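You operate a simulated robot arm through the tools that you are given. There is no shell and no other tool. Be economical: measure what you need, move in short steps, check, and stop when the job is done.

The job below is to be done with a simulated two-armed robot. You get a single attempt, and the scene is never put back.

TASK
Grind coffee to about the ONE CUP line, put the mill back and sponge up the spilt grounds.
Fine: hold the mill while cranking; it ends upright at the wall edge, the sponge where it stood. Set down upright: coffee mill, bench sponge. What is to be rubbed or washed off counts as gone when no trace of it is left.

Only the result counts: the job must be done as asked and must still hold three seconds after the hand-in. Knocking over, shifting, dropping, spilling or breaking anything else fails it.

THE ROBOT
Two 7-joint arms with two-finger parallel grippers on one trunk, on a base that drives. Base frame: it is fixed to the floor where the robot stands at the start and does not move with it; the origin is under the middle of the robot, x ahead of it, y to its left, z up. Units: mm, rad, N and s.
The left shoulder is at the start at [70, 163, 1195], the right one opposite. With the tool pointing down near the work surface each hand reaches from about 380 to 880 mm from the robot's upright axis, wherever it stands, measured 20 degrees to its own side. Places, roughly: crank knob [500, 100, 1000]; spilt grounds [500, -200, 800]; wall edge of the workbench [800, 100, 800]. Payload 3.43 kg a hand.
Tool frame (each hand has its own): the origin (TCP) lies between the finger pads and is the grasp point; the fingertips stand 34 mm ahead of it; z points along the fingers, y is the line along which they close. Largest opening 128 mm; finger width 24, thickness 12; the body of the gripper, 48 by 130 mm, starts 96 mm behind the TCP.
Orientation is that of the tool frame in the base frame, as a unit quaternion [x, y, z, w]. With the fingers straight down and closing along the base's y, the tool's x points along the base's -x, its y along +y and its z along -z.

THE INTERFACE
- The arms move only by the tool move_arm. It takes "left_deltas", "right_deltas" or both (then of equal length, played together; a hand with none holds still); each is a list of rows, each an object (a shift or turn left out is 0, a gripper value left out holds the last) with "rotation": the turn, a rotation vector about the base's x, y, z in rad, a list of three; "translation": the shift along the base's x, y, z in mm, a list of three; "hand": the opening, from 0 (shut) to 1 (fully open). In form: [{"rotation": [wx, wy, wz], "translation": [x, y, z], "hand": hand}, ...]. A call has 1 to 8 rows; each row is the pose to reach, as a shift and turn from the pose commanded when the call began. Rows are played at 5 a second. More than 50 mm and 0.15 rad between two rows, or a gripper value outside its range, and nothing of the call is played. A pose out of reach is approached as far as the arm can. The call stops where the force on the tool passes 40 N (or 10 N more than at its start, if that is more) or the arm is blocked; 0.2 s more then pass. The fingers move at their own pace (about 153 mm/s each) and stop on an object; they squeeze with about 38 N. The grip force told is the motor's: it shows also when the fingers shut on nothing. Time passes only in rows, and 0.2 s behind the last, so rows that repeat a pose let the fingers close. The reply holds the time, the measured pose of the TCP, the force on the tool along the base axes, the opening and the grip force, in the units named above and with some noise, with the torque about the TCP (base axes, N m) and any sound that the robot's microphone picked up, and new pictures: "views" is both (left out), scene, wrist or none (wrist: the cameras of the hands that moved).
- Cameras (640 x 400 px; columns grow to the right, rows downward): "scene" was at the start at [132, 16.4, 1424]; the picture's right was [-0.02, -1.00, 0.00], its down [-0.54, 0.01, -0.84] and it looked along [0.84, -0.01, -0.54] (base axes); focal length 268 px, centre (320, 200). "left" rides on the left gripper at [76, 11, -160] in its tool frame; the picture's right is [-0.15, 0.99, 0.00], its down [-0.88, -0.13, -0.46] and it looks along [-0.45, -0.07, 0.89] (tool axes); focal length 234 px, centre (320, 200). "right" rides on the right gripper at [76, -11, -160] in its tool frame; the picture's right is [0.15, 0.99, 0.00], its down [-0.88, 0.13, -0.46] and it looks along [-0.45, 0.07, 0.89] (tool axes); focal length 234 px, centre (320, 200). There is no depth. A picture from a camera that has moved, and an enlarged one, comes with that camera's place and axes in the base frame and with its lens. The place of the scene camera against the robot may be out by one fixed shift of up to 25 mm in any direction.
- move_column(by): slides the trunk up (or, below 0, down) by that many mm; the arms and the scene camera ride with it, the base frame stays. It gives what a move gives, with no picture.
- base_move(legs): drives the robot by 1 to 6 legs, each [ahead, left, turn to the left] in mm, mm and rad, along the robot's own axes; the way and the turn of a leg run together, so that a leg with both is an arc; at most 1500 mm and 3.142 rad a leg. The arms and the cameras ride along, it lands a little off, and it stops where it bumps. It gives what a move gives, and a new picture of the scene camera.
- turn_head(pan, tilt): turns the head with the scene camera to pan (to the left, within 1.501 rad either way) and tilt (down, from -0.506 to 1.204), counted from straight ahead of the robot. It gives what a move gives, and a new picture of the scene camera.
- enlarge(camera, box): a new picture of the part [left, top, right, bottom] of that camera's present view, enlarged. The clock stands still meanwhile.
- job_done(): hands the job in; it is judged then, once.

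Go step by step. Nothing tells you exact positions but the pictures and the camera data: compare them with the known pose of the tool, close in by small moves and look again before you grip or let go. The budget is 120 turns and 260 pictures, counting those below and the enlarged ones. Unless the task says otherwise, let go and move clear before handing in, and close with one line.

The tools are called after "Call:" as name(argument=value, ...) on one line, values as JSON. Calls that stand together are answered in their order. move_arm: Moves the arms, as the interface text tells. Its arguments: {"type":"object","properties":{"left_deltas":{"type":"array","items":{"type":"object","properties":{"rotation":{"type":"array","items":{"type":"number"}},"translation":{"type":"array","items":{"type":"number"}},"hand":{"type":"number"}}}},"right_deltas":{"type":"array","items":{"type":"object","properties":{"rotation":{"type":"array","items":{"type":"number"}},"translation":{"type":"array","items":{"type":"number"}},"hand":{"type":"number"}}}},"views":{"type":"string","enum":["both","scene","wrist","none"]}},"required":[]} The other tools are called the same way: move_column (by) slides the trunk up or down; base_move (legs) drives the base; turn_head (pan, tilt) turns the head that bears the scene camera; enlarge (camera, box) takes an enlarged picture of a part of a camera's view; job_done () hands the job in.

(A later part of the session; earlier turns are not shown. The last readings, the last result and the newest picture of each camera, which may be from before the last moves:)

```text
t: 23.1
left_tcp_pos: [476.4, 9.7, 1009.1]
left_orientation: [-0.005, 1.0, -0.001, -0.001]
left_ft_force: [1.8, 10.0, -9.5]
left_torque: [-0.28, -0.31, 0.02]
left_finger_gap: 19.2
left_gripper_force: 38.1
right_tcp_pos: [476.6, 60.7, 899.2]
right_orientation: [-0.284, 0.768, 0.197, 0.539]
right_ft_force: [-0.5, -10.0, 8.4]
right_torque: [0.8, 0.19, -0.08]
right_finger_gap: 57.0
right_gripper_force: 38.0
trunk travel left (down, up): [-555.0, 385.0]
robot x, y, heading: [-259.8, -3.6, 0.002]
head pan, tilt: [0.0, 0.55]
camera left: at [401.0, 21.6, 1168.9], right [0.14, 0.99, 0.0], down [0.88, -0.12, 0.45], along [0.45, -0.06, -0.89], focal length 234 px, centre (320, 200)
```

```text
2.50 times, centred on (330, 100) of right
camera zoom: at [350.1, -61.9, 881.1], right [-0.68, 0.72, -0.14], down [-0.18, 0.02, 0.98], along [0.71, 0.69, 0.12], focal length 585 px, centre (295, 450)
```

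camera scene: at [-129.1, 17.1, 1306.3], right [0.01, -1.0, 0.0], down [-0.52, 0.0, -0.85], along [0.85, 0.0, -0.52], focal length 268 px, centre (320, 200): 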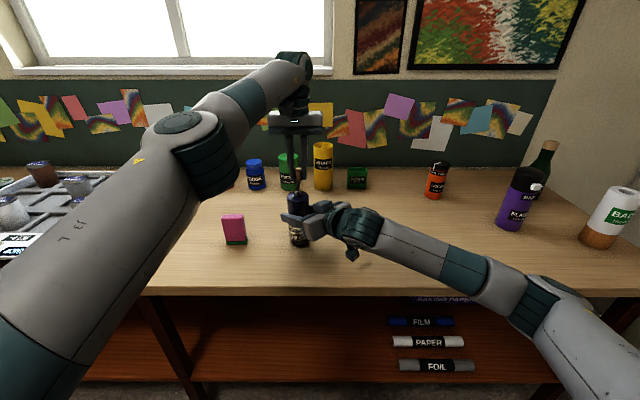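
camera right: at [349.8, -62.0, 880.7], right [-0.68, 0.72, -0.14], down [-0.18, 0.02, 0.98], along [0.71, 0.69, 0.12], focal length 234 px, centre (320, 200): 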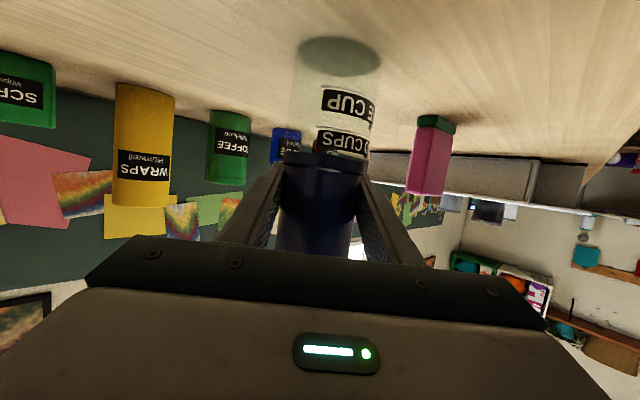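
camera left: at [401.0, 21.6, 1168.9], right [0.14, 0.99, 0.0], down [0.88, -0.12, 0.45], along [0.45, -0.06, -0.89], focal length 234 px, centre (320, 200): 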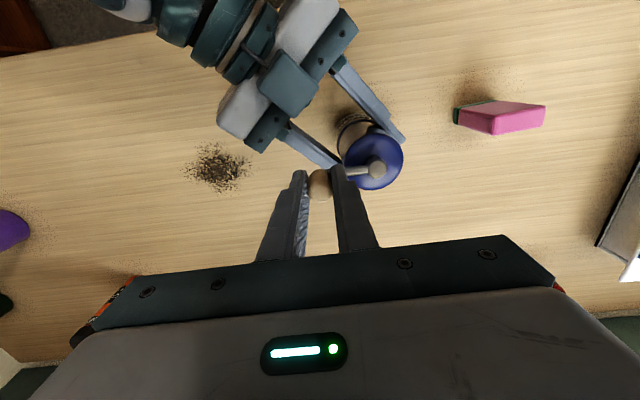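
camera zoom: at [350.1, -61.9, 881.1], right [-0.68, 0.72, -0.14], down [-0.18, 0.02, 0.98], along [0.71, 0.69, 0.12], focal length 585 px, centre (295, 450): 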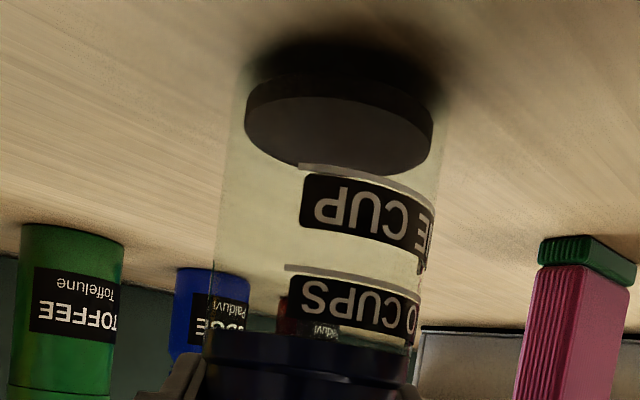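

Half a turn gave a visible layer, roughly a quarter of the way to the ONE CUP line. I continue the second half of the turn.

Call:
move_arm(left_deltas=[{"translation": [-19.4, 5.4, 0]}, {"translation": [-36.1, 16.6, 0]}, {"translation": [-47.3, 33.3, 0]}, {"translation": [-51.2, 53, 0]}, {"translation": [-47.3, 72.7, 0]}, {"translation": [-36.1, 89.4, 0]}, {"translation": [-19.4, 100.6, 0]}, {"translation": [0.3, 104.5, 0]}], views="scene")

Call:
enlarge(camera="right", box=[240, 20, 420, 180])

```text
t: 24.9
left_tcp_pos: [476.8, 113.3, 1008.4]
left_orientation: [-0.003, 1.0, 0.0, -0.002]
left_ft_force: [-0.8, 0.3, -20.4]
left_torque: [0.69, 0.12, 0.01]
left_finger_gap: 19.4
left_gripper_force: 38.0
right_tcp_pos: [478.0, 60.5, 898.7]
right_orientation: [-0.283, 0.768, 0.196, 0.54]
right_ft_force: [1.1, -0.8, 20.6]
right_torque: [0.71, -0.02, -0.04]
right_finger_gap: 57.2
right_gripper_force: 37.7
trunk travel left (down, up): [-555.0, 385.0]
robot x, y, heading: [-260.0, 3.0, 0.003]
head pan, tilt: [0.0, 0.55]
camera scene: at [-127.7, 17.4, 1306.1], right [0.01, -1.0, 0.0], down [-0.52, 0.0, -0.85], along [0.85, 0.0, -0.52], focal length 268 px, centre (320, 200)
```

scene: 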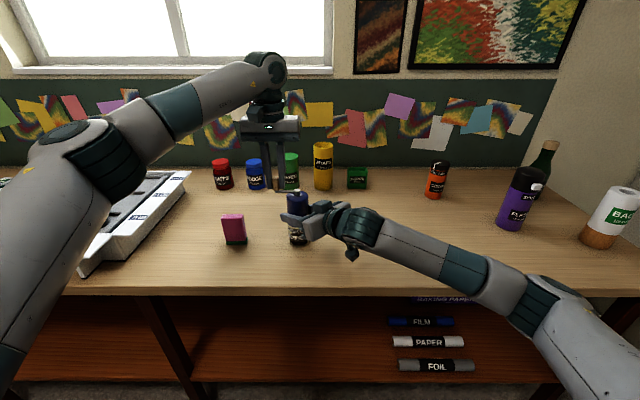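

```text
2.50 times, centred on (330, 100) of right
camera zoom: at [350.8, -62.6, 880.7], right [-0.68, 0.72, -0.14], down [-0.18, 0.02, 0.98], along [0.71, 0.69, 0.12], focal length 585 px, centre (295, 450)
```

zoom: 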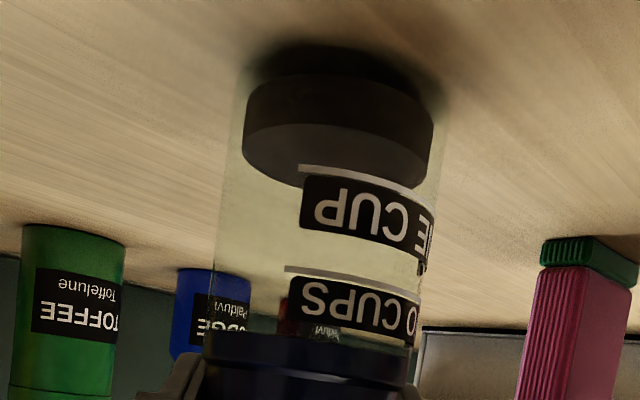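

One turn has brought the layer to about half way to the line. I do another half turn, easing z down 2.5 mm to relax the vertical pull.

Call:
move_arm(left_deltas=[{"translation": [19.7, -3.9, -2.5]}, {"translation": [36.4, -15.1, -2.5]}, {"translation": [47.6, -31.8, -2.5]}, {"translation": [51.5, -51.5, -2.5]}, {"translation": [47.6, -71.2, -2.5]}, {"translation": [36.4, -87.9, -2.5]}, {"translation": [19.7, -99.1, -2.5]}, {"translation": [0, -103, -2.5]}], views="none")

Call:
enlarge(camera="right", box=[240, 20, 420, 180])

```text
t: 26.7
left_tcp_pos: [474.6, 10.0, 1007.9]
left_orientation: [-0.004, 1.0, 0.0, 0.0]
left_ft_force: [0.6, 2.0, 11.8]
left_torque: [0.55, -0.21, -0.02]
left_finger_gap: 19.8
left_gripper_force: 37.5
right_tcp_pos: [475.3, 59.7, 896.8]
right_orientation: [-0.283, 0.769, 0.197, 0.538]
right_ft_force: [-2.6, 0.6, -0.5]
right_torque: [0.65, 0.81, -0.09]
right_finger_gap: 57.0
right_gripper_force: 37.7
trunk travel left (down, up): [-555.0, 385.0]
robot x, y, heading: [-260.5, -1.9, 0.006]
head pan, tilt: [0.0, 0.55]
```

```text
2.50 times, centred on (330, 100) of right
camera zoom: at [348.4, -61.9, 880.2], right [-0.68, 0.72, -0.14], down [-0.18, 0.02, 0.98], along [0.71, 0.69, 0.12], focal length 585 px, centre (295, 450)
```

zoom: 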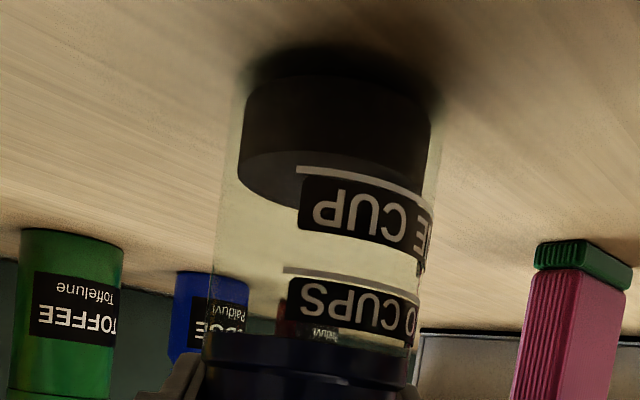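

The level is now just below the line. I turn about 110° more and check.

Call:
move_arm(left_deltas=[{"translation": [-19.7, 3.9, 1]}, {"translation": [-36.4, 15.1, 1]}, {"translation": [-47.6, 31.8, 1]}, {"translation": [-51.5, 51.5, 1]}, {"translation": [-47.6, 71.2, 1]}], views="wrist")

Call:
enlarge(camera="right", box=[280, 30, 400, 130])

Call:
enlarge(camera="scene", box=[270, 190, 330, 260])

```text
t: 27.9
left_tcp_pos: [430.3, 81.4, 1007.7]
left_orientation: [-0.003, 1.0, 0.001, -0.001]
left_ft_force: [-9.4, 4.5, 17.4]
left_torque: [-0.47, 0.34, -0.01]
left_finger_gap: 19.3
left_gripper_force: 37.4
right_tcp_pos: [476.8, 58.4, 896.9]
right_orientation: [-0.282, 0.769, 0.195, 0.539]
right_ft_force: [9.2, -0.7, -10.6]
right_torque: [0.94, 0.01, -0.11]
right_finger_gap: 57.1
right_gripper_force: 37.8
trunk travel left (down, up): [-555.0, 385.0]
robot x, y, heading: [-260.7, -1.4, 0.002]
head pan, tilt: [0.0, 0.55]
camera left: at [353.8, 93.0, 1168.1], right [0.14, 0.99, 0.0], down [0.88, -0.12, 0.45], along [0.45, -0.06, -0.89], focal length 234 px, centre (320, 200)
```

left: 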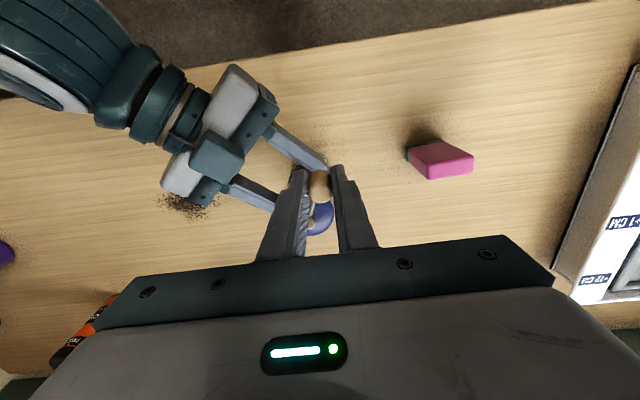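

```text
4.00 times, centred on (340, 80) of right
camera zoom: at [350.1, -62.8, 880.3], right [-0.68, 0.72, -0.14], down [-0.18, 0.02, 0.98], along [0.71, 0.69, 0.12], focal length 937 px, centre (240, 680)
```

zoom: 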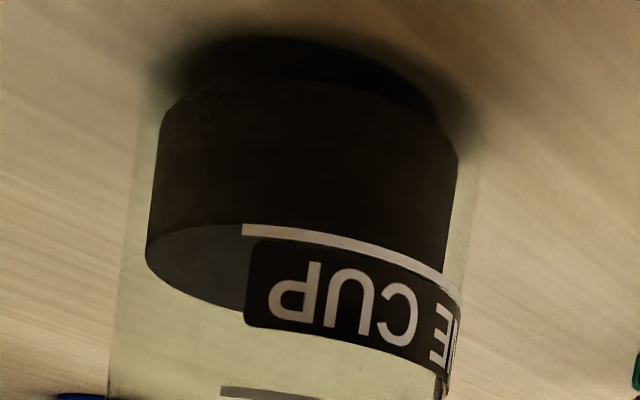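

```text
5.71 times, centred on (300, 225) of scene
camera zoom: at [-129.0, 18.2, 1306.3], right [0.01, -1.0, 0.0], down [-0.52, 0.0, -0.85], along [0.85, 0.0, -0.52], focal length 1534 px, centre (434, 57)
```

zoom: 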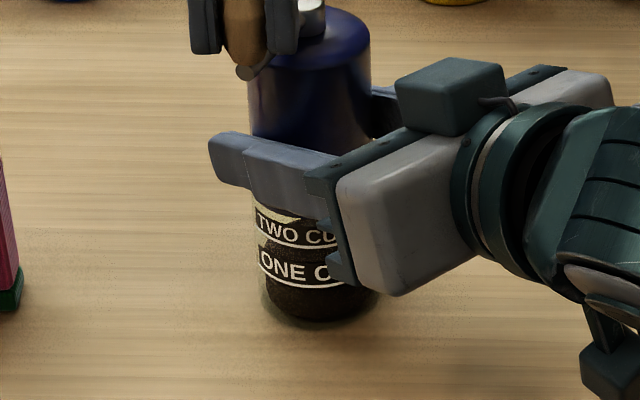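

The grounds are within a couple of mm of the line; a further 45° should bring them to it.

Call:
move_arm(left_deltas=[{"translation": [5, 9, 1]}, {"translation": [11.2, 16.7, 1.5]}, {"translation": [19, 23, 1.5]}, {"translation": [27.9, 27.9, 1.5]}], views="none")

Call:
enlarge(camera="right", box=[280, 30, 400, 130])

```text
t: 28.9
left_tcp_pos: [457.9, 111.3, 1008.3]
left_orientation: [-0.005, 1.0, 0.001, 0.0]
left_ft_force: [-3.6, 9.2, 7.6]
left_torque: [-0.31, 0.05, -0.01]
left_finger_gap: 19.3
left_gripper_force: 37.6
right_tcp_pos: [477.5, 59.8, 896.9]
right_orientation: [-0.282, 0.769, 0.197, 0.539]
right_ft_force: [4.0, -9.0, -7.1]
right_torque: [0.89, 0.23, -0.02]
right_finger_gap: 57.0
right_gripper_force: 38.3
trunk travel left (down, up): [-555.0, 385.0]
robot x, y, heading: [-261.2, 1.2, 0.006]
head pan, tilt: [0.0, 0.55]
```

```text
4.00 times, centred on (340, 80) of right
camera zoom: at [350.0, -62.2, 880.2], right [-0.68, 0.72, -0.14], down [-0.18, 0.02, 0.98], along [0.71, 0.69, 0.12], focal length 937 px, centre (240, 680)
```

zoom: 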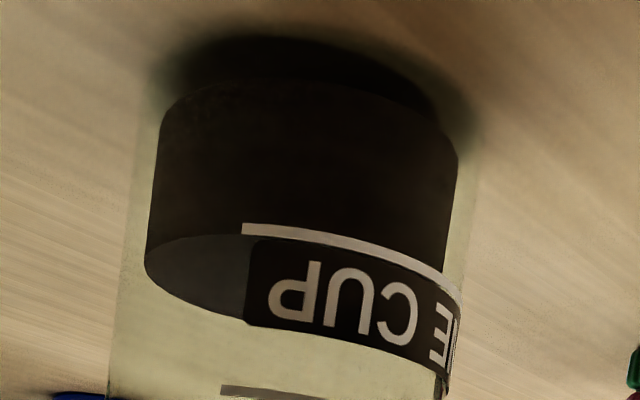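

The grounds are at the ONE CUP line. I release the knob and lift the left hand clear.

Call:
move_arm(left_deltas=[{"hand": 0.4}, {"hand": 0.5}, {"translation": [0, 0, 45], "hand": 0.5}, {"translation": [0, 0, 90], "hand": 0.5}, {"translation": [0, 40, 120], "hand": 0.5}, {"translation": [-20, 80, 130], "hand": 0.5}, {"translation": [-40, 120, 130], "hand": 0.5}], views="scene")

Call:
enlarge(camera="scene", box=[240, 140, 400, 260])

```text
t: 30.5
left_tcp_pos: [418.3, 233.7, 1140.5]
left_orientation: [-0.004, 1.0, -0.001, 0.0]
left_ft_force: [-0.6, 1.2, 0.2]
left_torque: [-0.04, 0.02, 0.0]
left_finger_gap: 63.8
left_gripper_force: 0.1
right_tcp_pos: [477.3, 61.4, 897.4]
right_orientation: [-0.284, 0.768, 0.197, 0.538]
right_ft_force: [-0.5, -0.3, -3.0]
right_torque: [-0.04, 0.05, -0.03]
right_finger_gap: 56.8
right_gripper_force: 38.1
trunk travel left (down, up): [-555.0, 385.0]
robot x, y, heading: [-266.1, -1.8, 0.003]
head pan, tilt: [0.0, 0.55]
camera scene: at [-128.8, 20.0, 1306.2], right [0.0, -1.0, 0.0], down [-0.52, 0.0, -0.85], along [0.85, 0.0, -0.52], focal length 268 px, centre (320, 200)
```

scene: 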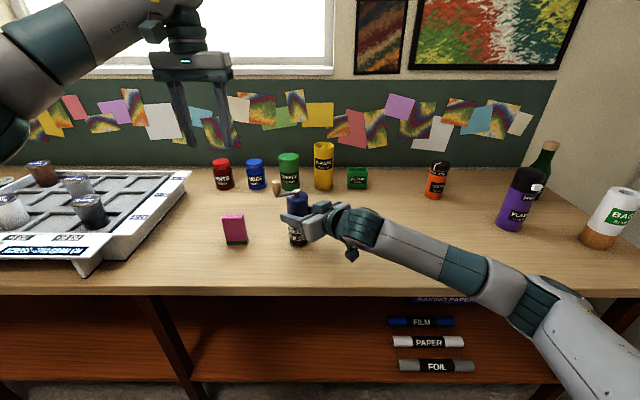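

```text
3.33 times, centred on (320, 200) of scene
camera zoom: at [-128.8, 20.0, 1306.2], right [0.0, -1.0, 0.0], down [-0.52, 0.0, -0.85], along [0.85, 0.0, -0.52], focal length 895 px, centre (320, 200)
```

zoom: 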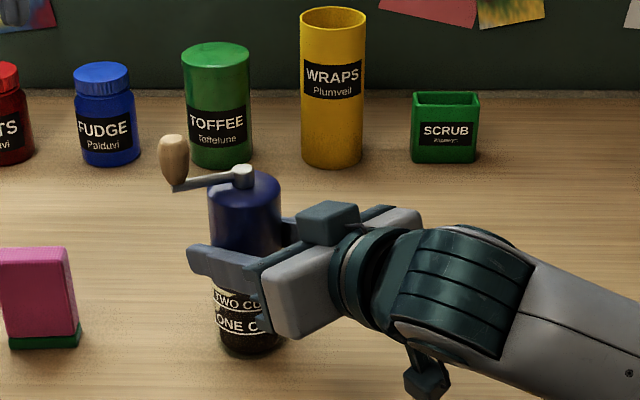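

The left hand is clear. I lift the mill 60 mm and carry it to the right while yawing the hand straight ahead.

Call:
move_arm(right_deltas=[{"translation": [0, 0, 30]}, {"translation": [0, 0, 60]}, {"rotation": [0, 0, -0.12], "translation": [10, -45, 60]}, {"rotation": [0, 0, -0.24], "translation": [22, -90, 60]}, {"rotation": [0, 0, -0.36], "translation": [34, -135, 60]}, {"rotation": [0, 0, -0.48], "translation": [46, -180, 60]}, {"rotation": [0, 0, -0.6], "translation": [58, -225, 60]}, {"rotation": [0, 0, -0.7], "translation": [70, -270, 60]}], views="scene")

Call:
base_move(legs=[[150, 0, 0]])

```text
t: 32.3
left_tcp_pos: [418.1, 231.6, 1140.2]
left_orientation: [-0.003, 1.0, 0.0, 0.0]
left_ft_force: [0.7, 0.2, -0.3]
left_torque: [0.03, 0.01, 0.01]
left_finger_gap: 64.0
left_gripper_force: 0.0
right_tcp_pos: [548.4, -212.2, 955.8]
right_orientation: [-0.002, 0.82, 0.0, 0.573]
right_ft_force: [0.2, -0.1, -3.6]
right_torque: [0.02, 0.06, 0.02]
right_finger_gap: 56.8
right_gripper_force: 37.9
trunk travel left (down, up): [-555.0, 385.0]
robot x, y, heading: [-265.4, -0.4, 0.005]
head pan, tilt: [0.0, 0.55]
camera scene: at [-128.6, 17.0, 1306.2], right [0.01, -1.0, 0.0], down [-0.52, 0.0, -0.85], along [0.85, 0.0, -0.52], focal length 268 px, centre (320, 200)
```

scene: 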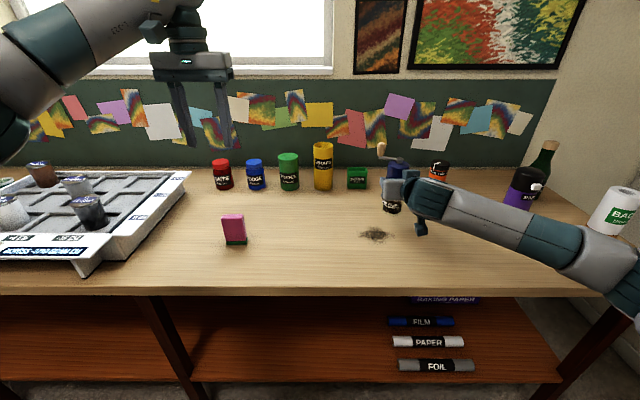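

```text
t: 33.7
left_tcp_pos: [569.6, 233.1, 1141.1]
left_orientation: [-0.003, 1.0, 0.001, -0.001]
left_ft_force: [0.1, -0.3, -0.1]
left_torque: [-0.04, 0.02, 0.01]
left_finger_gap: 64.0
left_gripper_force: 0.0
right_tcp_pos: [701.2, -208.7, 956.6]
right_orientation: [-0.003, 0.82, 0.0, 0.573]
right_ft_force: [-0.3, 0.0, -3.5]
right_torque: [-0.03, 0.03, -0.02]
right_finger_gap: 57.1
right_gripper_force: 38.1
trunk travel left (down, up): [-555.0, 385.0]
robot x, y, heading: [-111.2, 2.4, 0.009]
head pan, tilt: [0.0, 0.55]
camera scene: at [24.3, 18.6, 1306.1], right [0.01, -1.0, 0.0], down [-0.52, 0.0, -0.85], along [0.85, 0.01, -0.52], focal length 268 px, centre (320, 200)
```

scene: 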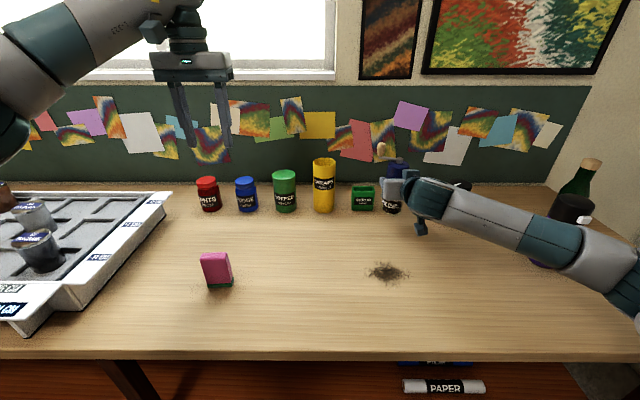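

The mill is at (701, −210), clear above the bench. I shift it to y ≈ −275 and look with the wrist camera before going to the wall.

Call:
move_arm(right_deltas=[{"translation": [15, -32, 0]}, {"translation": [30, -65, 0]}, {"translation": [30, -65, 0]}], views="both")

```text
t: 34.5
left_tcp_pos: [570.5, 233.9, 1140.9]
left_orientation: [-0.003, 1.0, 0.0, 0.0]
left_ft_force: [-0.2, 0.3, -0.1]
left_torque: [0.04, 0.02, 0.03]
left_finger_gap: 64.0
left_gripper_force: 0.1
right_tcp_pos: [733.4, -274.8, 957.2]
right_orientation: [-0.003, 0.819, 0.0, 0.573]
right_ft_force: [-0.5, 0.7, -2.9]
right_torque: [0.01, 0.04, -0.01]
right_finger_gap: 57.0
right_gripper_force: 37.7
trunk travel left (down, up): [-555.0, 385.0]
robot x, y, heading: [-111.5, -3.4, 0.004]
head pan, tilt: [0.0, 0.55]
camera scene: at [23.4, 19.1, 1306.2], right [0.01, -1.0, 0.0], down [-0.52, 0.0, -0.85], along [0.85, 0.01, -0.52], focal length 268 px, centre (320, 200)
camera right: at [556.6, -286.3, 941.0], right [-0.06, 0.99, -0.14], down [-0.13, 0.13, 0.98], along [0.99, 0.07, 0.12], focal length 234 px, centre (320, 200)
```

scene: 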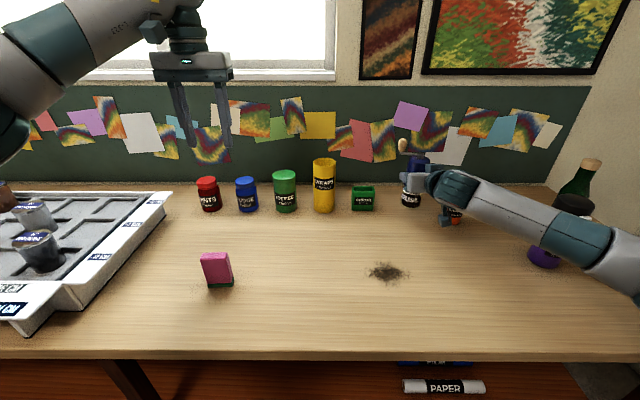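
right: 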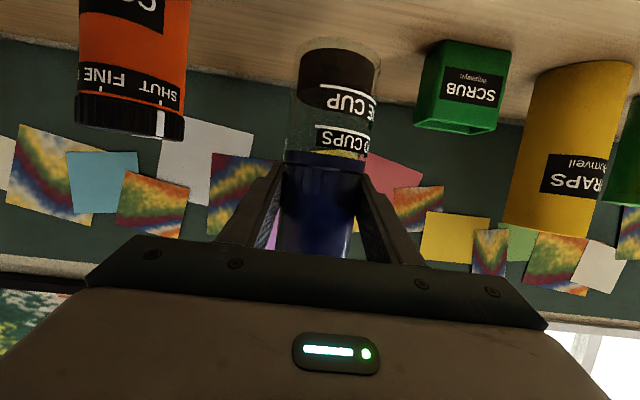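

There is about 35 mm clearance on both sides. I move ahead to x ≈ 850, then lower almost to the bench.

Call:
move_arm(right_deltas=[{"translation": [40, 2, 0]}, {"translation": [80, 2, 0]}, {"translation": [116, 2, 0]}, {"translation": [116, 2, -25]}, {"translation": [116, 2, -50]}, {"translation": [116, 2, -50]}], views="both")

```text
t: 35.9
left_tcp_pos: [570.2, 233.0, 1140.3]
left_orientation: [-0.003, 1.0, 0.0, -0.002]
left_ft_force: [0.1, -0.8, 0.1]
left_torque: [0.02, -0.03, 0.02]
left_finger_gap: 64.1
left_gripper_force: 0.2
right_tcp_pos: [847.8, -271.8, 905.5]
right_orientation: [-0.003, 0.819, 0.001, 0.574]
right_ft_force: [-0.4, -0.3, -2.7]
right_torque: [0.03, -0.02, -0.02]
right_finger_gap: 56.7
right_gripper_force: 38.2
trunk travel left (down, up): [-555.0, 385.0]
robot x, y, heading: [-111.6, -2.6, 0.006]
head pan, tilt: [0.0, 0.55]
camera scene: at [23.6, 18.7, 1306.2], right [0.01, -1.0, 0.0], down [-0.52, 0.0, -0.85], along [0.85, 0.01, -0.52], focal length 268 px, centre (320, 200)
camera right: at [672.2, -283.7, 889.1], right [-0.06, 0.99, -0.14], down [-0.13, 0.13, 0.98], along [0.99, 0.07, 0.12], focal length 234 px, centre (320, 200)
```

scene: 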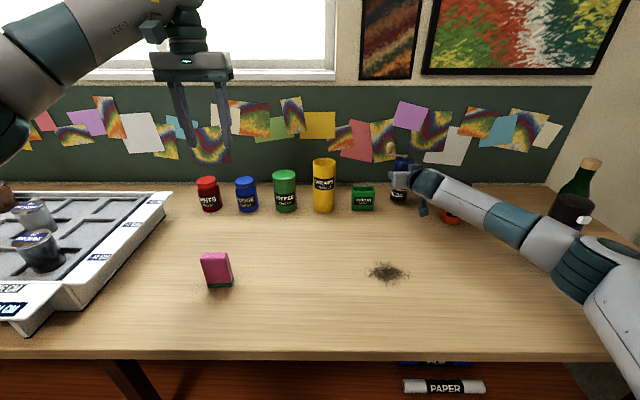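
right: 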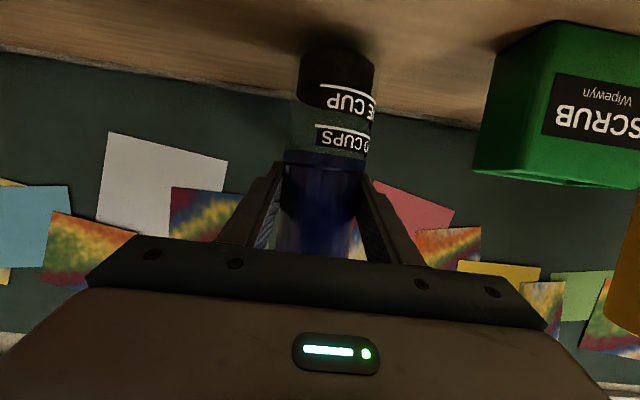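

The mill hangs 8 mm above the bench in the clear spot. I lower it to contact.

Call:
move_arm(right_deltas=[{"translation": [0, 0, -4]}, {"translation": [0, 0, -7]}, {"translation": [0, 0, -8.5]}, {"translation": [0, 0, -8.5]}], views="none")

Call:
enlarge(camera="right", box=[240, 20, 420, 180])

```text
t: 36.9
left_tcp_pos: [570.6, 233.1, 1139.7]
left_orientation: [-0.004, 1.0, -0.001, -0.001]
left_ft_force: [-0.5, -0.5, 0.1]
left_torque: [0.01, -0.01, 0.03]
left_finger_gap: 64.5
left_gripper_force: 0.1
right_tcp_pos: [845.5, -271.4, 898.9]
right_orientation: [-0.003, 0.819, 0.001, 0.573]
right_ft_force: [0.0, -0.3, -2.9]
right_torque: [0.01, 0.01, -0.03]
right_finger_gap: 56.9
right_gripper_force: 38.3
trunk travel left (down, up): [-555.0, 385.0]
robot x, y, heading: [-106.1, 2.0, 0.006]
head pan, tilt: [0.0, 0.55]
```

```text
2.50 times, centred on (330, 100) of right
camera zoom: at [670.7, -284.1, 881.5], right [-0.06, 0.99, -0.14], down [-0.13, 0.13, 0.98], along [0.99, 0.07, 0.12], focal length 585 px, centre (295, 450)
```

zoom: 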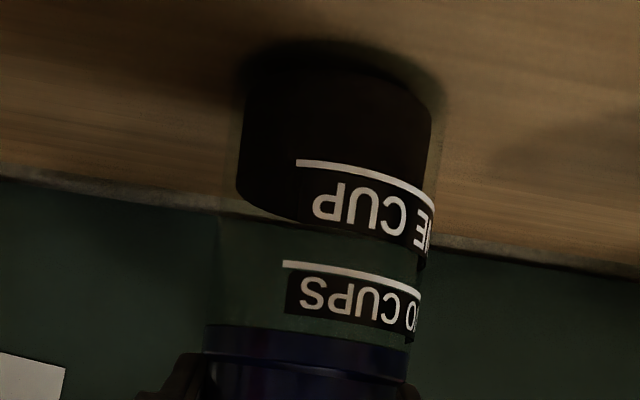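

Still about 2 mm of air (weight still 2.9 N); I lower further in 1 mm steps.

Call:
move_arm(right_deltas=[{"translation": [0, 0, -1]}, {"translation": [0, 0, -2]}, {"translation": [0, 0, -2]}], views="none")

```text
t: 37.7
left_tcp_pos: [569.4, 233.4, 1141.5]
left_orientation: [-0.003, 1.0, -0.001, 0.0]
left_ft_force: [0.2, 0.3, 1.1]
left_torque: [0.0, -0.01, 0.03]
left_finger_gap: 64.1
left_gripper_force: 0.0
right_tcp_pos: [845.5, -271.8, 898.7]
right_orientation: [-0.003, 0.819, 0.001, 0.574]
right_ft_force: [-1.3, 1.3, 2.4]
right_torque: [0.15, 0.23, 0.04]
right_finger_gap: 56.6
right_gripper_force: 37.7
trunk travel left (down, up): [-555.0, 385.0]
robot x, y, heading: [-106.2, 1.2, 0.006]
head pan, tilt: [0.0, 0.55]
```

It touches down. I open the hand partly and back away straight.

Call:
move_arm(right_deltas=[{"hand": 0.5}, {"hand": 0.6}, {"hand": 0.62}, {"translation": [-35, 0, 3]}, {"translation": [-70, 0, 6]}, {"translation": [-105, 0, 9]}, {"translation": [-140, 0, 30]}, {"translation": [-140, 0, 60]}], views="both")

Call:
enlarge(camera="right", box=[200, 0, 440, 150])

```text
t: 39.5
left_tcp_pos: [571.1, 234.6, 1140.7]
left_orientation: [-0.003, 1.0, 0.0, -0.001]
left_ft_force: [0.0, -0.5, 0.6]
left_torque: [0.0, 0.07, -0.03]
left_finger_gap: 64.0
left_gripper_force: 0.1
right_tcp_pos: [705.3, -273.8, 956.6]
right_orientation: [-0.003, 0.819, 0.001, 0.573]
right_ft_force: [0.4, 0.2, -0.4]
right_torque: [0.03, 0.0, 0.03]
right_finger_gap: 79.4
right_gripper_force: 0.1
right hand out of reach, approached as far as the arm can: row 6
trunk travel left (down, up): [-555.0, 385.0]
robot x, y, heading: [-107.5, -3.0, 0.008]
head pan, tilt: [0.0, 0.55]
camera scene: at [24.4, 18.7, 1306.0], right [0.01, -1.0, 0.0], down [-0.52, 0.0, -0.85], along [0.85, 0.01, -0.52], focal length 268 px, centre (320, 200)
camera right: at [530.4, -285.5, 939.7], right [-0.06, 0.99, -0.14], down [-0.13, 0.13, 0.98], along [0.99, 0.07, 0.12], focal length 234 px, centre (320, 200)
```

scene: 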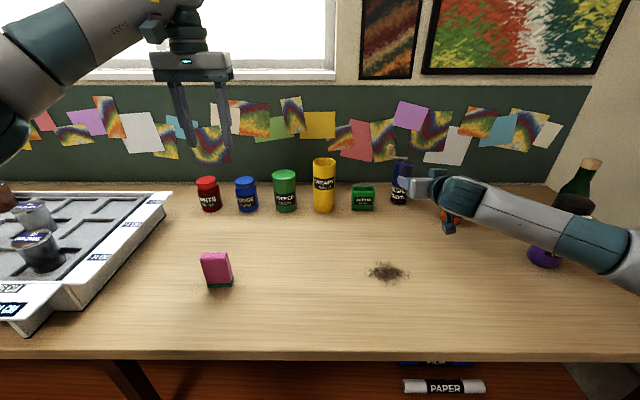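
right: 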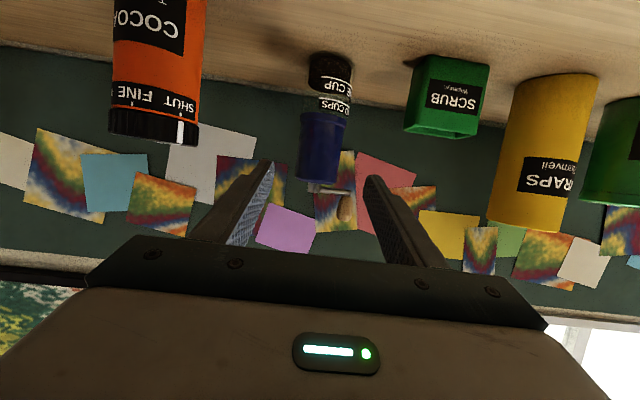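

```text
2.67 times, centred on (320, 75) of right
camera zoom: at [530.4, -285.5, 939.7], right [-0.06, 0.99, -0.14], down [-0.13, 0.13, 0.98], along [0.99, 0.07, 0.12], focal length 624 px, centre (320, 533)
```

zoom: 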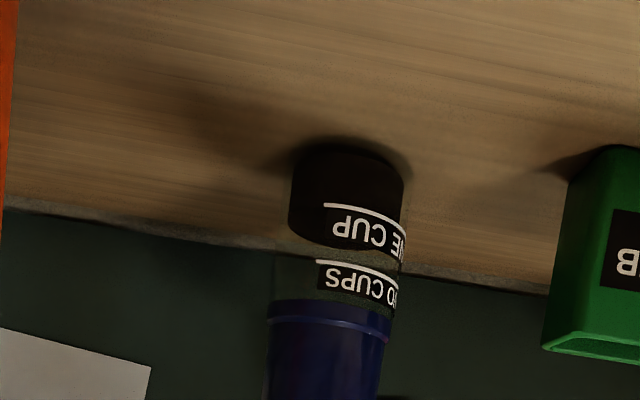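

The mill stands upright at the wall with the right amount. Now I raise the trunk back, swing the right arm up and outward, and bring the left hand over the sponge near (473, 240).

Call:
move_column(by=120)

Call:
move_arm(right_deltas=[{"translation": [0, 0, 40]}, {"translation": [0, -20, 80]}, {"translation": [0, -60, 110], "rotation": [0, 0.1, 0]}, {"translation": [0, -100, 140], "rotation": [0, 0.2, 0]}, {"translation": [0, -140, 160], "rotation": [0, 0.3, 0]}, {"translation": [0, -180, 180], "rotation": [0, 0.4, 0]}, {"translation": [0, -180, 180], "rotation": [0, 0.4, 0]}], left_deltas=[{"translation": [-20, 0, -20]}, {"translation": [-40, 0, -40]}, {"translation": [-60, 0, -60], "hand": 0.8}, {"translation": [-80, 2, -100], "hand": 0.8}, {"translation": [-98, 4, -140], "hand": 0.8}, {"translation": [-98, 6, -180], "hand": 0.8}, {"translation": [-98, 6, -200], "hand": 0.8}], views="both")

Call:
enlarge(camera="left", box=[200, 60, 440, 230])

```text
t: 41.0
left_tcp_pos: [570.3, 233.4, 1260.4]
left_orientation: [-0.003, 1.0, 0.001, -0.001]
left_ft_force: [0.4, 0.2, -0.1]
left_torque: [-0.01, -0.05, 0.0]
left_finger_gap: 64.0
left_gripper_force: 0.0
right_tcp_pos: [707.0, -273.3, 1077.6]
right_orientation: [-0.002, 0.819, 0.0, 0.573]
right_ft_force: [-0.1, 1.2, -0.8]
right_torque: [0.03, 0.01, 0.0]
right_finger_gap: 79.4
right_gripper_force: 0.0
trunk travel left (down, up): [-675.0, 265.0]
robot x, y, heading: [-111.7, 1.3, 0.008]
head pan, tilt: [0.0, 0.55]
```

```text
t: 42.6
left_tcp_pos: [473.7, 240.0, 1060.2]
left_orientation: [-0.004, 1.0, -0.001, -0.001]
left_ft_force: [0.1, 0.4, -0.3]
left_torque: [-0.01, -0.01, -0.01]
left_finger_gap: 102.6
left_gripper_force: 0.1
right_tcp_pos: [704.1, -455.3, 1258.2]
right_orientation: [-0.004, 0.917, 0.002, 0.398]
right_ft_force: [0.6, -0.6, 0.9]
right_torque: [-0.04, 0.01, 0.01]
right_finger_gap: 79.3
right_gripper_force: 0.0
trunk travel left (down, up): [-675.0, 265.0]
robot x, y, heading: [-109.6, 0.9, 0.008]
head pan, tilt: [0.0, 0.55]
camera scene: at [23.5, 19.4, 1426.2], right [0.01, -1.0, 0.0], down [-0.52, 0.0, -0.85], along [0.85, 0.01, -0.52], focal length 268 px, centre (320, 200)
camera right: at [536.9, -467.8, 1311.3], right [-0.11, 0.99, -0.11], down [0.27, 0.13, 0.95], along [0.96, 0.07, -0.28], focal length 234 px, centre (320, 200)
camera left: at [396.4, 250.8, 1219.8], right [0.14, 0.99, 0.0], down [0.88, -0.12, 0.46], along [0.45, -0.06, -0.89], focal length 234 px, centre (320, 200)
```

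scene: 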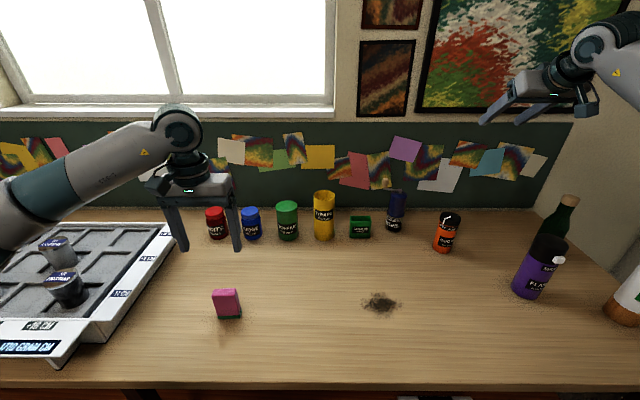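
right: 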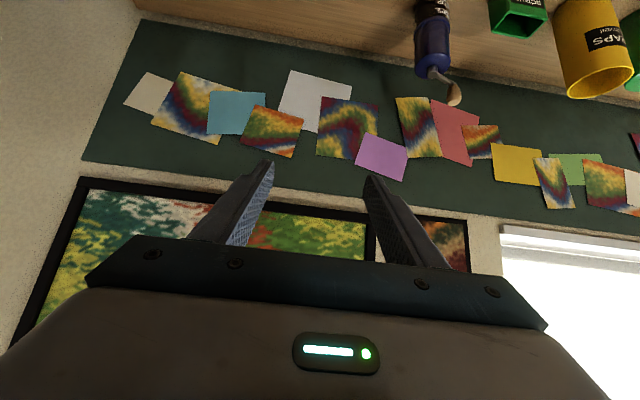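
left: 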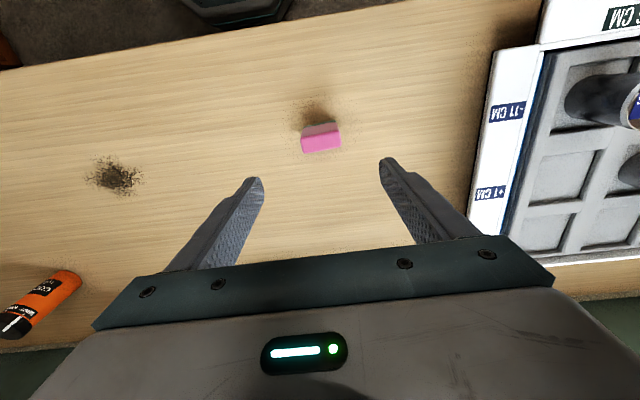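

```text
2.35 times, centred on (320, 145) of left
camera zoom: at [396.4, 250.8, 1219.8], right [0.14, 0.99, 0.0], down [0.88, -0.12, 0.46], along [0.45, -0.06, -0.89], focal length 551 px, centre (320, 329)
```

zoom: 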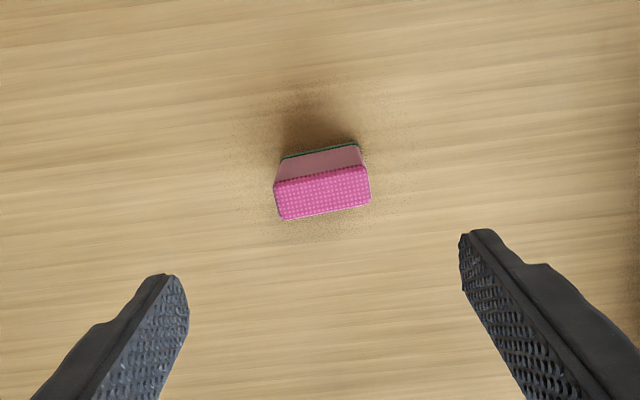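

The sponge is about 22 × 56 × 90 mm, centred at (474, 242), aligned with the fingers. I lower over it.

Call:
move_arm(left_deltas=[{"translation": [0, 2, -45]}, {"translation": [0, 2, -90]}, {"translation": [0, 2, -135]}, {"translation": [0, 2, -175]}, {"translation": [0, 2, -203]}, {"translation": [0, 2, -203]}], views="both")

Call:
enlarge(camera="scene", box=[150, 220, 310, 340])

```text
t: 44.0
left_tcp_pos: [474.5, 242.0, 857.3]
left_orientation: [-0.003, 1.0, 0.0, 0.0]
left_ft_force: [-0.2, -0.1, 0.7]
left_torque: [-0.02, 0.01, -0.01]
left_finger_gap: 102.4
left_gripper_force: 0.0
right_tcp_pos: [705.4, -455.0, 1258.6]
right_orientation: [-0.003, 0.917, 0.001, 0.4]
right_ft_force: [-1.3, 0.1, 0.1]
right_torque: [0.02, 0.02, 0.0]
right_finger_gap: 79.8
right_gripper_force: 0.0
trunk travel left (down, up): [-675.0, 265.0]
robot x, y, heading: [-106.7, 2.6, 0.003]
head pan, tilt: [0.0, 0.55]
camera scene: at [23.3, 18.5, 1426.2], right [0.01, -1.0, 0.0], down [-0.52, 0.0, -0.85], along [0.85, 0.01, -0.52], focal length 268 px, centre (320, 200)
camera left: at [399.1, 253.0, 1017.3], right [0.14, 0.99, 0.0], down [0.88, -0.12, 0.46], along [0.45, -0.06, -0.89], focal length 234 px, centre (320, 200)
```

scene: 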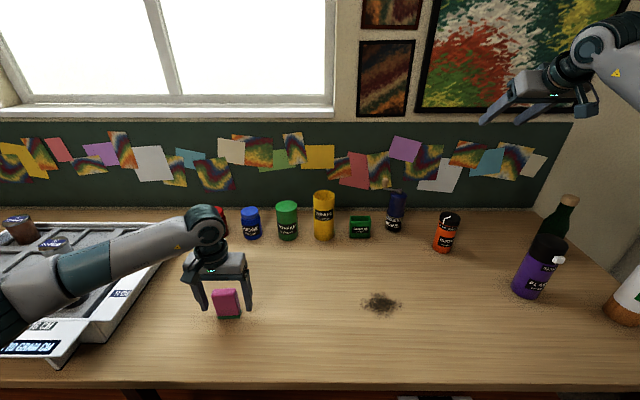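
left: 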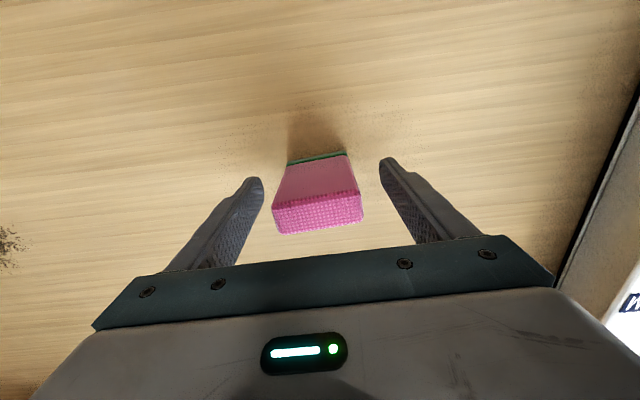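

```text
3.33 times, centred on (230, 280) of scene
camera zoom: at [23.3, 18.5, 1426.2], right [0.01, -1.0, 0.0], down [-0.52, 0.0, -0.85], along [0.85, 0.01, -0.52], focal length 895 px, centre (620, -67)
```

zoom: 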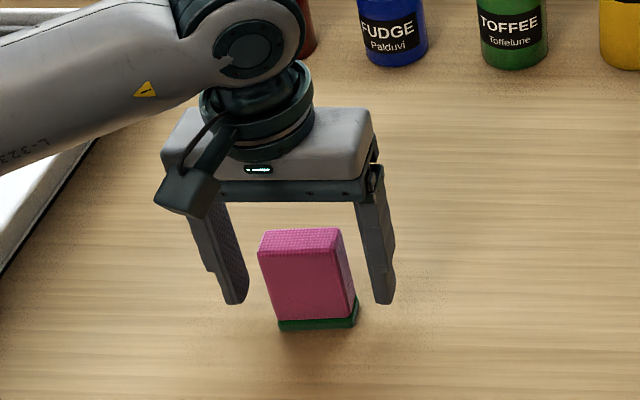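

I yaw the hand 0.05 rad to match the sponge and close gently.

Call:
move_arm(left_deltas=[{"rotation": [0, 0, 0.05]}, {"rotation": [0, 0, 0.05], "hand": 0.6}, {"rotation": [0, 0, 0.05], "hand": 0.45}, {"rotation": [0, 0, 0.05], "hand": 0.38}, {"rotation": [0, 0, 0.05], "hand": 0.38}], views="wrist")

```text
t: 45.2
left_tcp_pos: [474.0, 242.0, 858.5]
left_orientation: [-0.03, 1.0, 0.0, -0.001]
left_ft_force: [-0.4, 0.5, 0.0]
left_torque: [-0.02, -0.01, 0.03]
left_finger_gap: 57.0
left_gripper_force: 37.8
right_tcp_pos: [704.9, -456.1, 1257.2]
right_orientation: [-0.004, 0.916, 0.002, 0.4]
right_ft_force: [0.3, 0.3, -0.5]
right_torque: [-0.03, -0.02, 0.01]
right_finger_gap: 79.4
right_gripper_force: 0.0
trunk travel left (down, up): [-675.0, 265.0]
robot x, y, heading: [-109.3, 1.5, 0.008]
head pan, tilt: [0.0, 0.55]
camera left: at [398.2, 248.8, 1017.7], right [0.09, 1.0, 0.0], down [0.89, -0.08, 0.45], along [0.45, -0.04, -0.89], focal length 234 px, centre (320, 200)
```

left: 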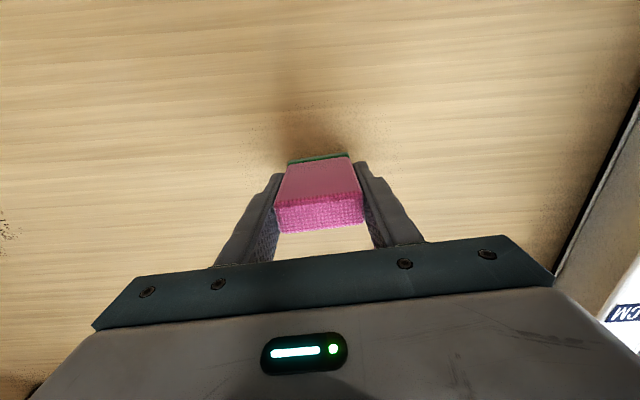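

The sponge is gripped; its home TCP is (474, 242, 858). I lift it 40 mm and carry it toward the grounds at about (507, −167).

Call:
move_arm(left_deltas=[{"translation": [0, 0, 40]}, {"translation": [0, -48, 40]}, {"translation": [0, -96, 40]}, {"translation": [0, -144, 40]}, {"translation": [0, -192, 40]}, {"translation": [0, -240, 40]}, {"translation": [0, -288, 40]}], views="wrist")

```text
t: 46.8
left_tcp_pos: [470.5, -48.6, 897.9]
left_orientation: [-0.03, 1.0, 0.001, -0.001]
left_ft_force: [-0.1, 0.3, 0.0]
left_torque: [0.03, 0.0, -0.02]
left_finger_gap: 56.7
left_gripper_force: 38.4
right_tcp_pos: [705.3, -457.5, 1257.3]
right_orientation: [-0.003, 0.917, 0.003, 0.4]
right_ft_force: [-0.6, -0.8, -0.1]
right_torque: [0.0, -0.07, 0.06]
right_finger_gap: 79.5
right_gripper_force: 0.1
trunk travel left (down, up): [-675.0, 265.0]
robot x, y, heading: [-111.2, 1.4, 0.007]
head pan, tilt: [0.0, 0.55]
camera left: at [394.2, -41.7, 1057.1], right [0.09, 1.0, 0.0], down [0.89, -0.08, 0.45], along [0.45, -0.04, -0.89], focal length 234 px, centre (320, 200)
```

left: 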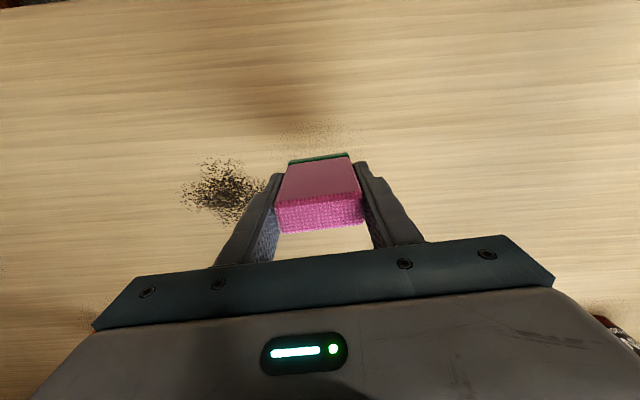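

The grounds span about x 461–549, y −222…−120. I go to (440, −205), lower to the bench and press lightly.

Call:
move_arm(left_deltas=[{"translation": [-10, -45, 0]}, {"translation": [-20, -90, 0]}, {"translation": [-28, -130, 0]}, {"translation": [-32, -160, 0]}, {"translation": [-32, -160, -30]}, {"translation": [-32, -160, -39]}, {"translation": [-32, -160, -41]}], views="wrist")

```text
t: 48.4
left_tcp_pos: [439.6, -207.5, 857.9]
left_orientation: [-0.028, 1.0, -0.001, -0.001]
left_ft_force: [0.6, 0.0, 1.7]
left_torque: [0.01, 0.01, 0.03]
left_finger_gap: 56.9
left_gripper_force: 37.6
right_tcp_pos: [703.3, -455.5, 1258.1]
right_orientation: [-0.003, 0.917, 0.002, 0.4]
right_ft_force: [-0.5, -0.1, 0.2]
right_torque: [0.0, -0.04, 0.01]
right_finger_gap: 79.3
right_gripper_force: 0.0
trunk travel left (down, up): [-675.0, 265.0]
robot x, y, heading: [-109.2, 1.7, 0.006]
head pan, tilt: [0.0, 0.55]
camera left: at [363.2, -200.2, 1017.5], right [0.09, 1.0, 0.0], down [0.89, -0.08, 0.46], along [0.45, -0.04, -0.89], focal length 234 px, centre (320, 200)
```

left: 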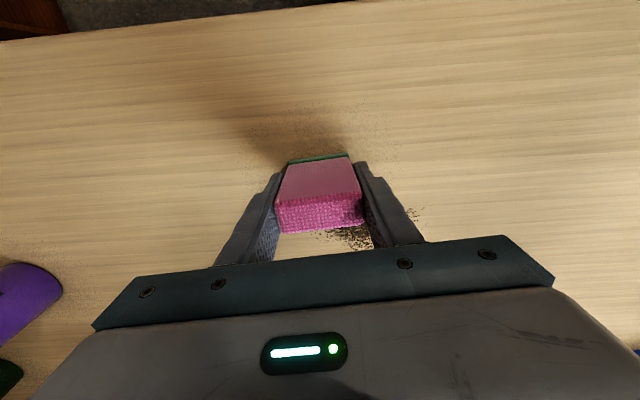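

Light contact (1.7 N). I press slightly more and sweep forward along y ≈ −207.

Call:
move_arm(left_deltas=[{"translation": [10, 0, -1]}, {"translation": [30, 0, -1]}, {"translation": [50, 0, -1]}, {"translation": [70, 0, -1]}, {"translation": [90, 0, -1]}, {"translation": [110, 0, -1]}, {"translation": [130, 0, -1]}, {"translation": [130, 30, -1]}], views="both")

```text
t: 50.2
left_tcp_pos: [568.0, -176.3, 857.0]
left_orientation: [-0.029, 1.0, -0.001, 0.001]
left_ft_force: [-0.7, -8.1, 9.5]
left_torque: [-0.33, -0.02, -0.03]
left_finger_gap: 56.5
left_gripper_force: 37.6
left hand out of reach, approached as far as the arm can: row 7
right_tcp_pos: [704.5, -454.8, 1259.7]
right_orientation: [-0.003, 0.917, 0.001, 0.399]
right_ft_force: [-0.2, 0.6, 0.7]
right_torque: [-0.02, 0.01, -0.05]
right_finger_gap: 79.3
right_gripper_force: 0.0
trunk travel left (down, up): [-675.0, 265.0]
robot x, y, heading: [-113.5, 1.8, 0.003]
head pan, tilt: [0.0, 0.55]
camera scene: at [23.3, 19.6, 1426.2], right [0.01, -1.0, 0.0], down [-0.52, 0.0, -0.85], along [0.85, 0.0, -0.52], focal length 268 px, centre (320, 200)
camera left: at [492.1, -169.2, 1017.3], right [0.09, 1.0, 0.0], down [0.89, -0.08, 0.46], along [0.46, -0.04, -0.89], focal length 234 px, centre (320, 200)
```

scene: 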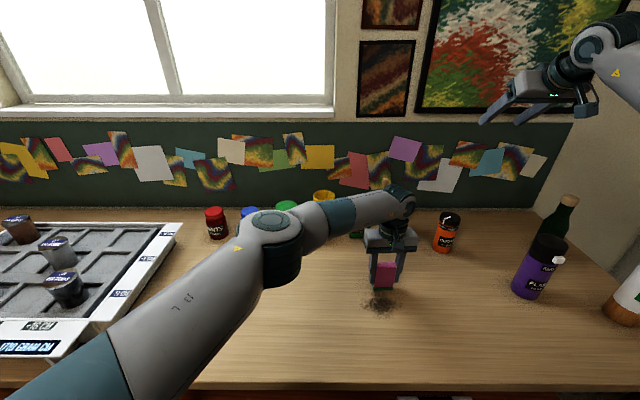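
left: 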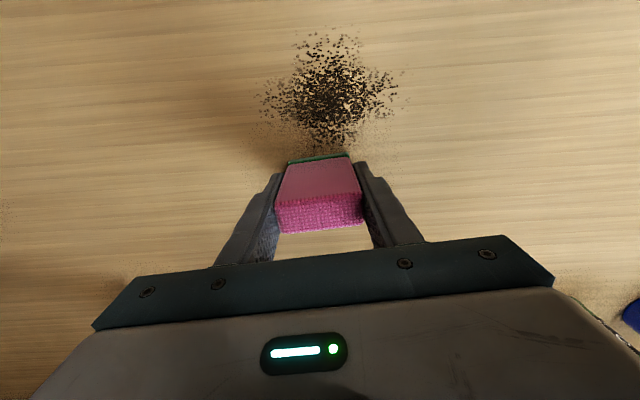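

The patch thins where the sponge passed. I sweep back along y ≈ −176.

Call:
move_arm(left_deltas=[{"translation": [-18, 0, 0]}, {"translation": [-36, 0, 0]}, {"translation": [-54, 0, 0]}, {"translation": [-72, 0, 0]}, {"translation": [-90, 0, 0]}, {"translation": [-108, 0, 0]}, {"translation": [-126, 0, 0]}, {"translation": [-126, 30, 0]}], views="none")

Call:
move_arm(left_deltas=[{"translation": [18, 0, 0]}, {"translation": [36, 0, 0]}, {"translation": [54, 0, 0]}, {"translation": [72, 0, 0]}, {"translation": [90, 0, 0]}, {"translation": [108, 0, 0]}, {"translation": [122, 0, 0]}], views="both")

```text
t: 52.0
left_tcp_pos: [437.7, -164.8, 857.5]
left_orientation: [-0.023, 1.0, -0.008, -0.002]
left_ft_force: [-1.7, -3.3, 6.3]
left_torque: [-0.07, 0.19, 0.07]
left_finger_gap: 56.8
left_gripper_force: 37.9
right_tcp_pos: [703.8, -456.8, 1257.5]
right_orientation: [-0.002, 0.917, 0.0, 0.4]
right_ft_force: [-0.5, 0.2, 0.1]
right_torque: [-0.02, -0.01, -0.01]
right_finger_gap: 79.1
right_gripper_force: 0.0
trunk travel left (down, up): [-675.0, 265.0]
robot x, y, heading: [-109.1, 0.6, 0.001]
head pan, tilt: [0.0, 0.55]
stopped in row 8 (left hand): the force on the tool passed its limit (the readings are from after the stop); the commanded pose is now the measured one
```

```text
t: 53.6
left_tcp_pos: [560.7, -162.4, 857.2]
left_orientation: [-0.025, 1.0, -0.007, 0.0]
left_ft_force: [-8.1, -1.2, 11.1]
left_torque: [0.29, 0.5, 0.21]
left_finger_gap: 56.7
left_gripper_force: 38.4
right_tcp_pos: [701.4, -457.7, 1258.3]
right_orientation: [-0.003, 0.916, 0.001, 0.401]
right_ft_force: [0.0, 0.2, 0.0]
right_torque: [-0.03, -0.03, 0.0]
right_finger_gap: 79.4
right_gripper_force: 0.1
trunk travel left (down, up): [-675.0, 265.0]
robot x, y, heading: [-112.2, -1.9, 0.005]
head pan, tilt: [0.0, 0.55]
camera scene: at [21.0, 18.0, 1426.5], right [0.0, -1.0, 0.0], down [-0.52, 0.0, -0.85], along [0.85, 0.0, -0.52], focal length 268 px, centre (320, 200)
camera left: at [483.8, -151.6, 1017.1], right [0.1, 0.99, -0.01], down [0.89, -0.08, 0.46], along [0.45, -0.06, -0.89], focal length 234 px, centre (320, 200)
```

scene: 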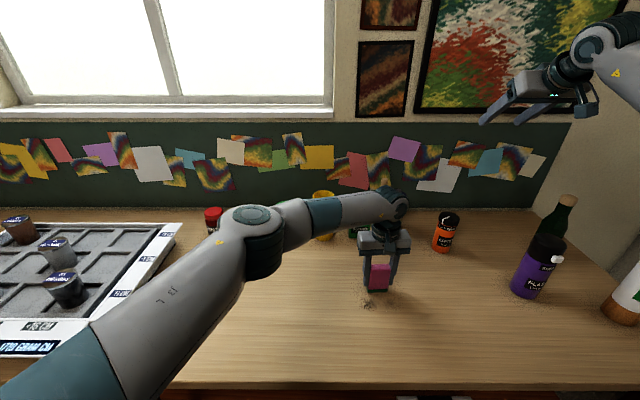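
left: 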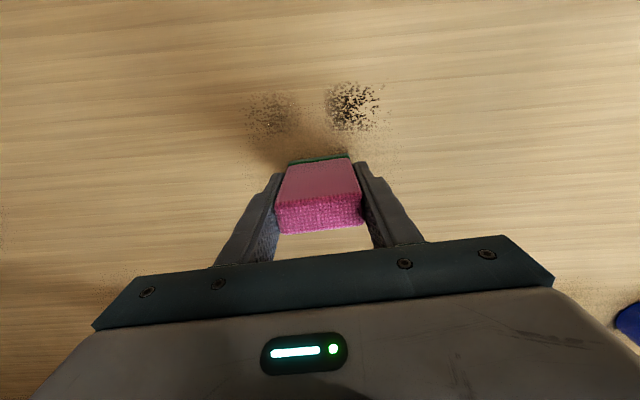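

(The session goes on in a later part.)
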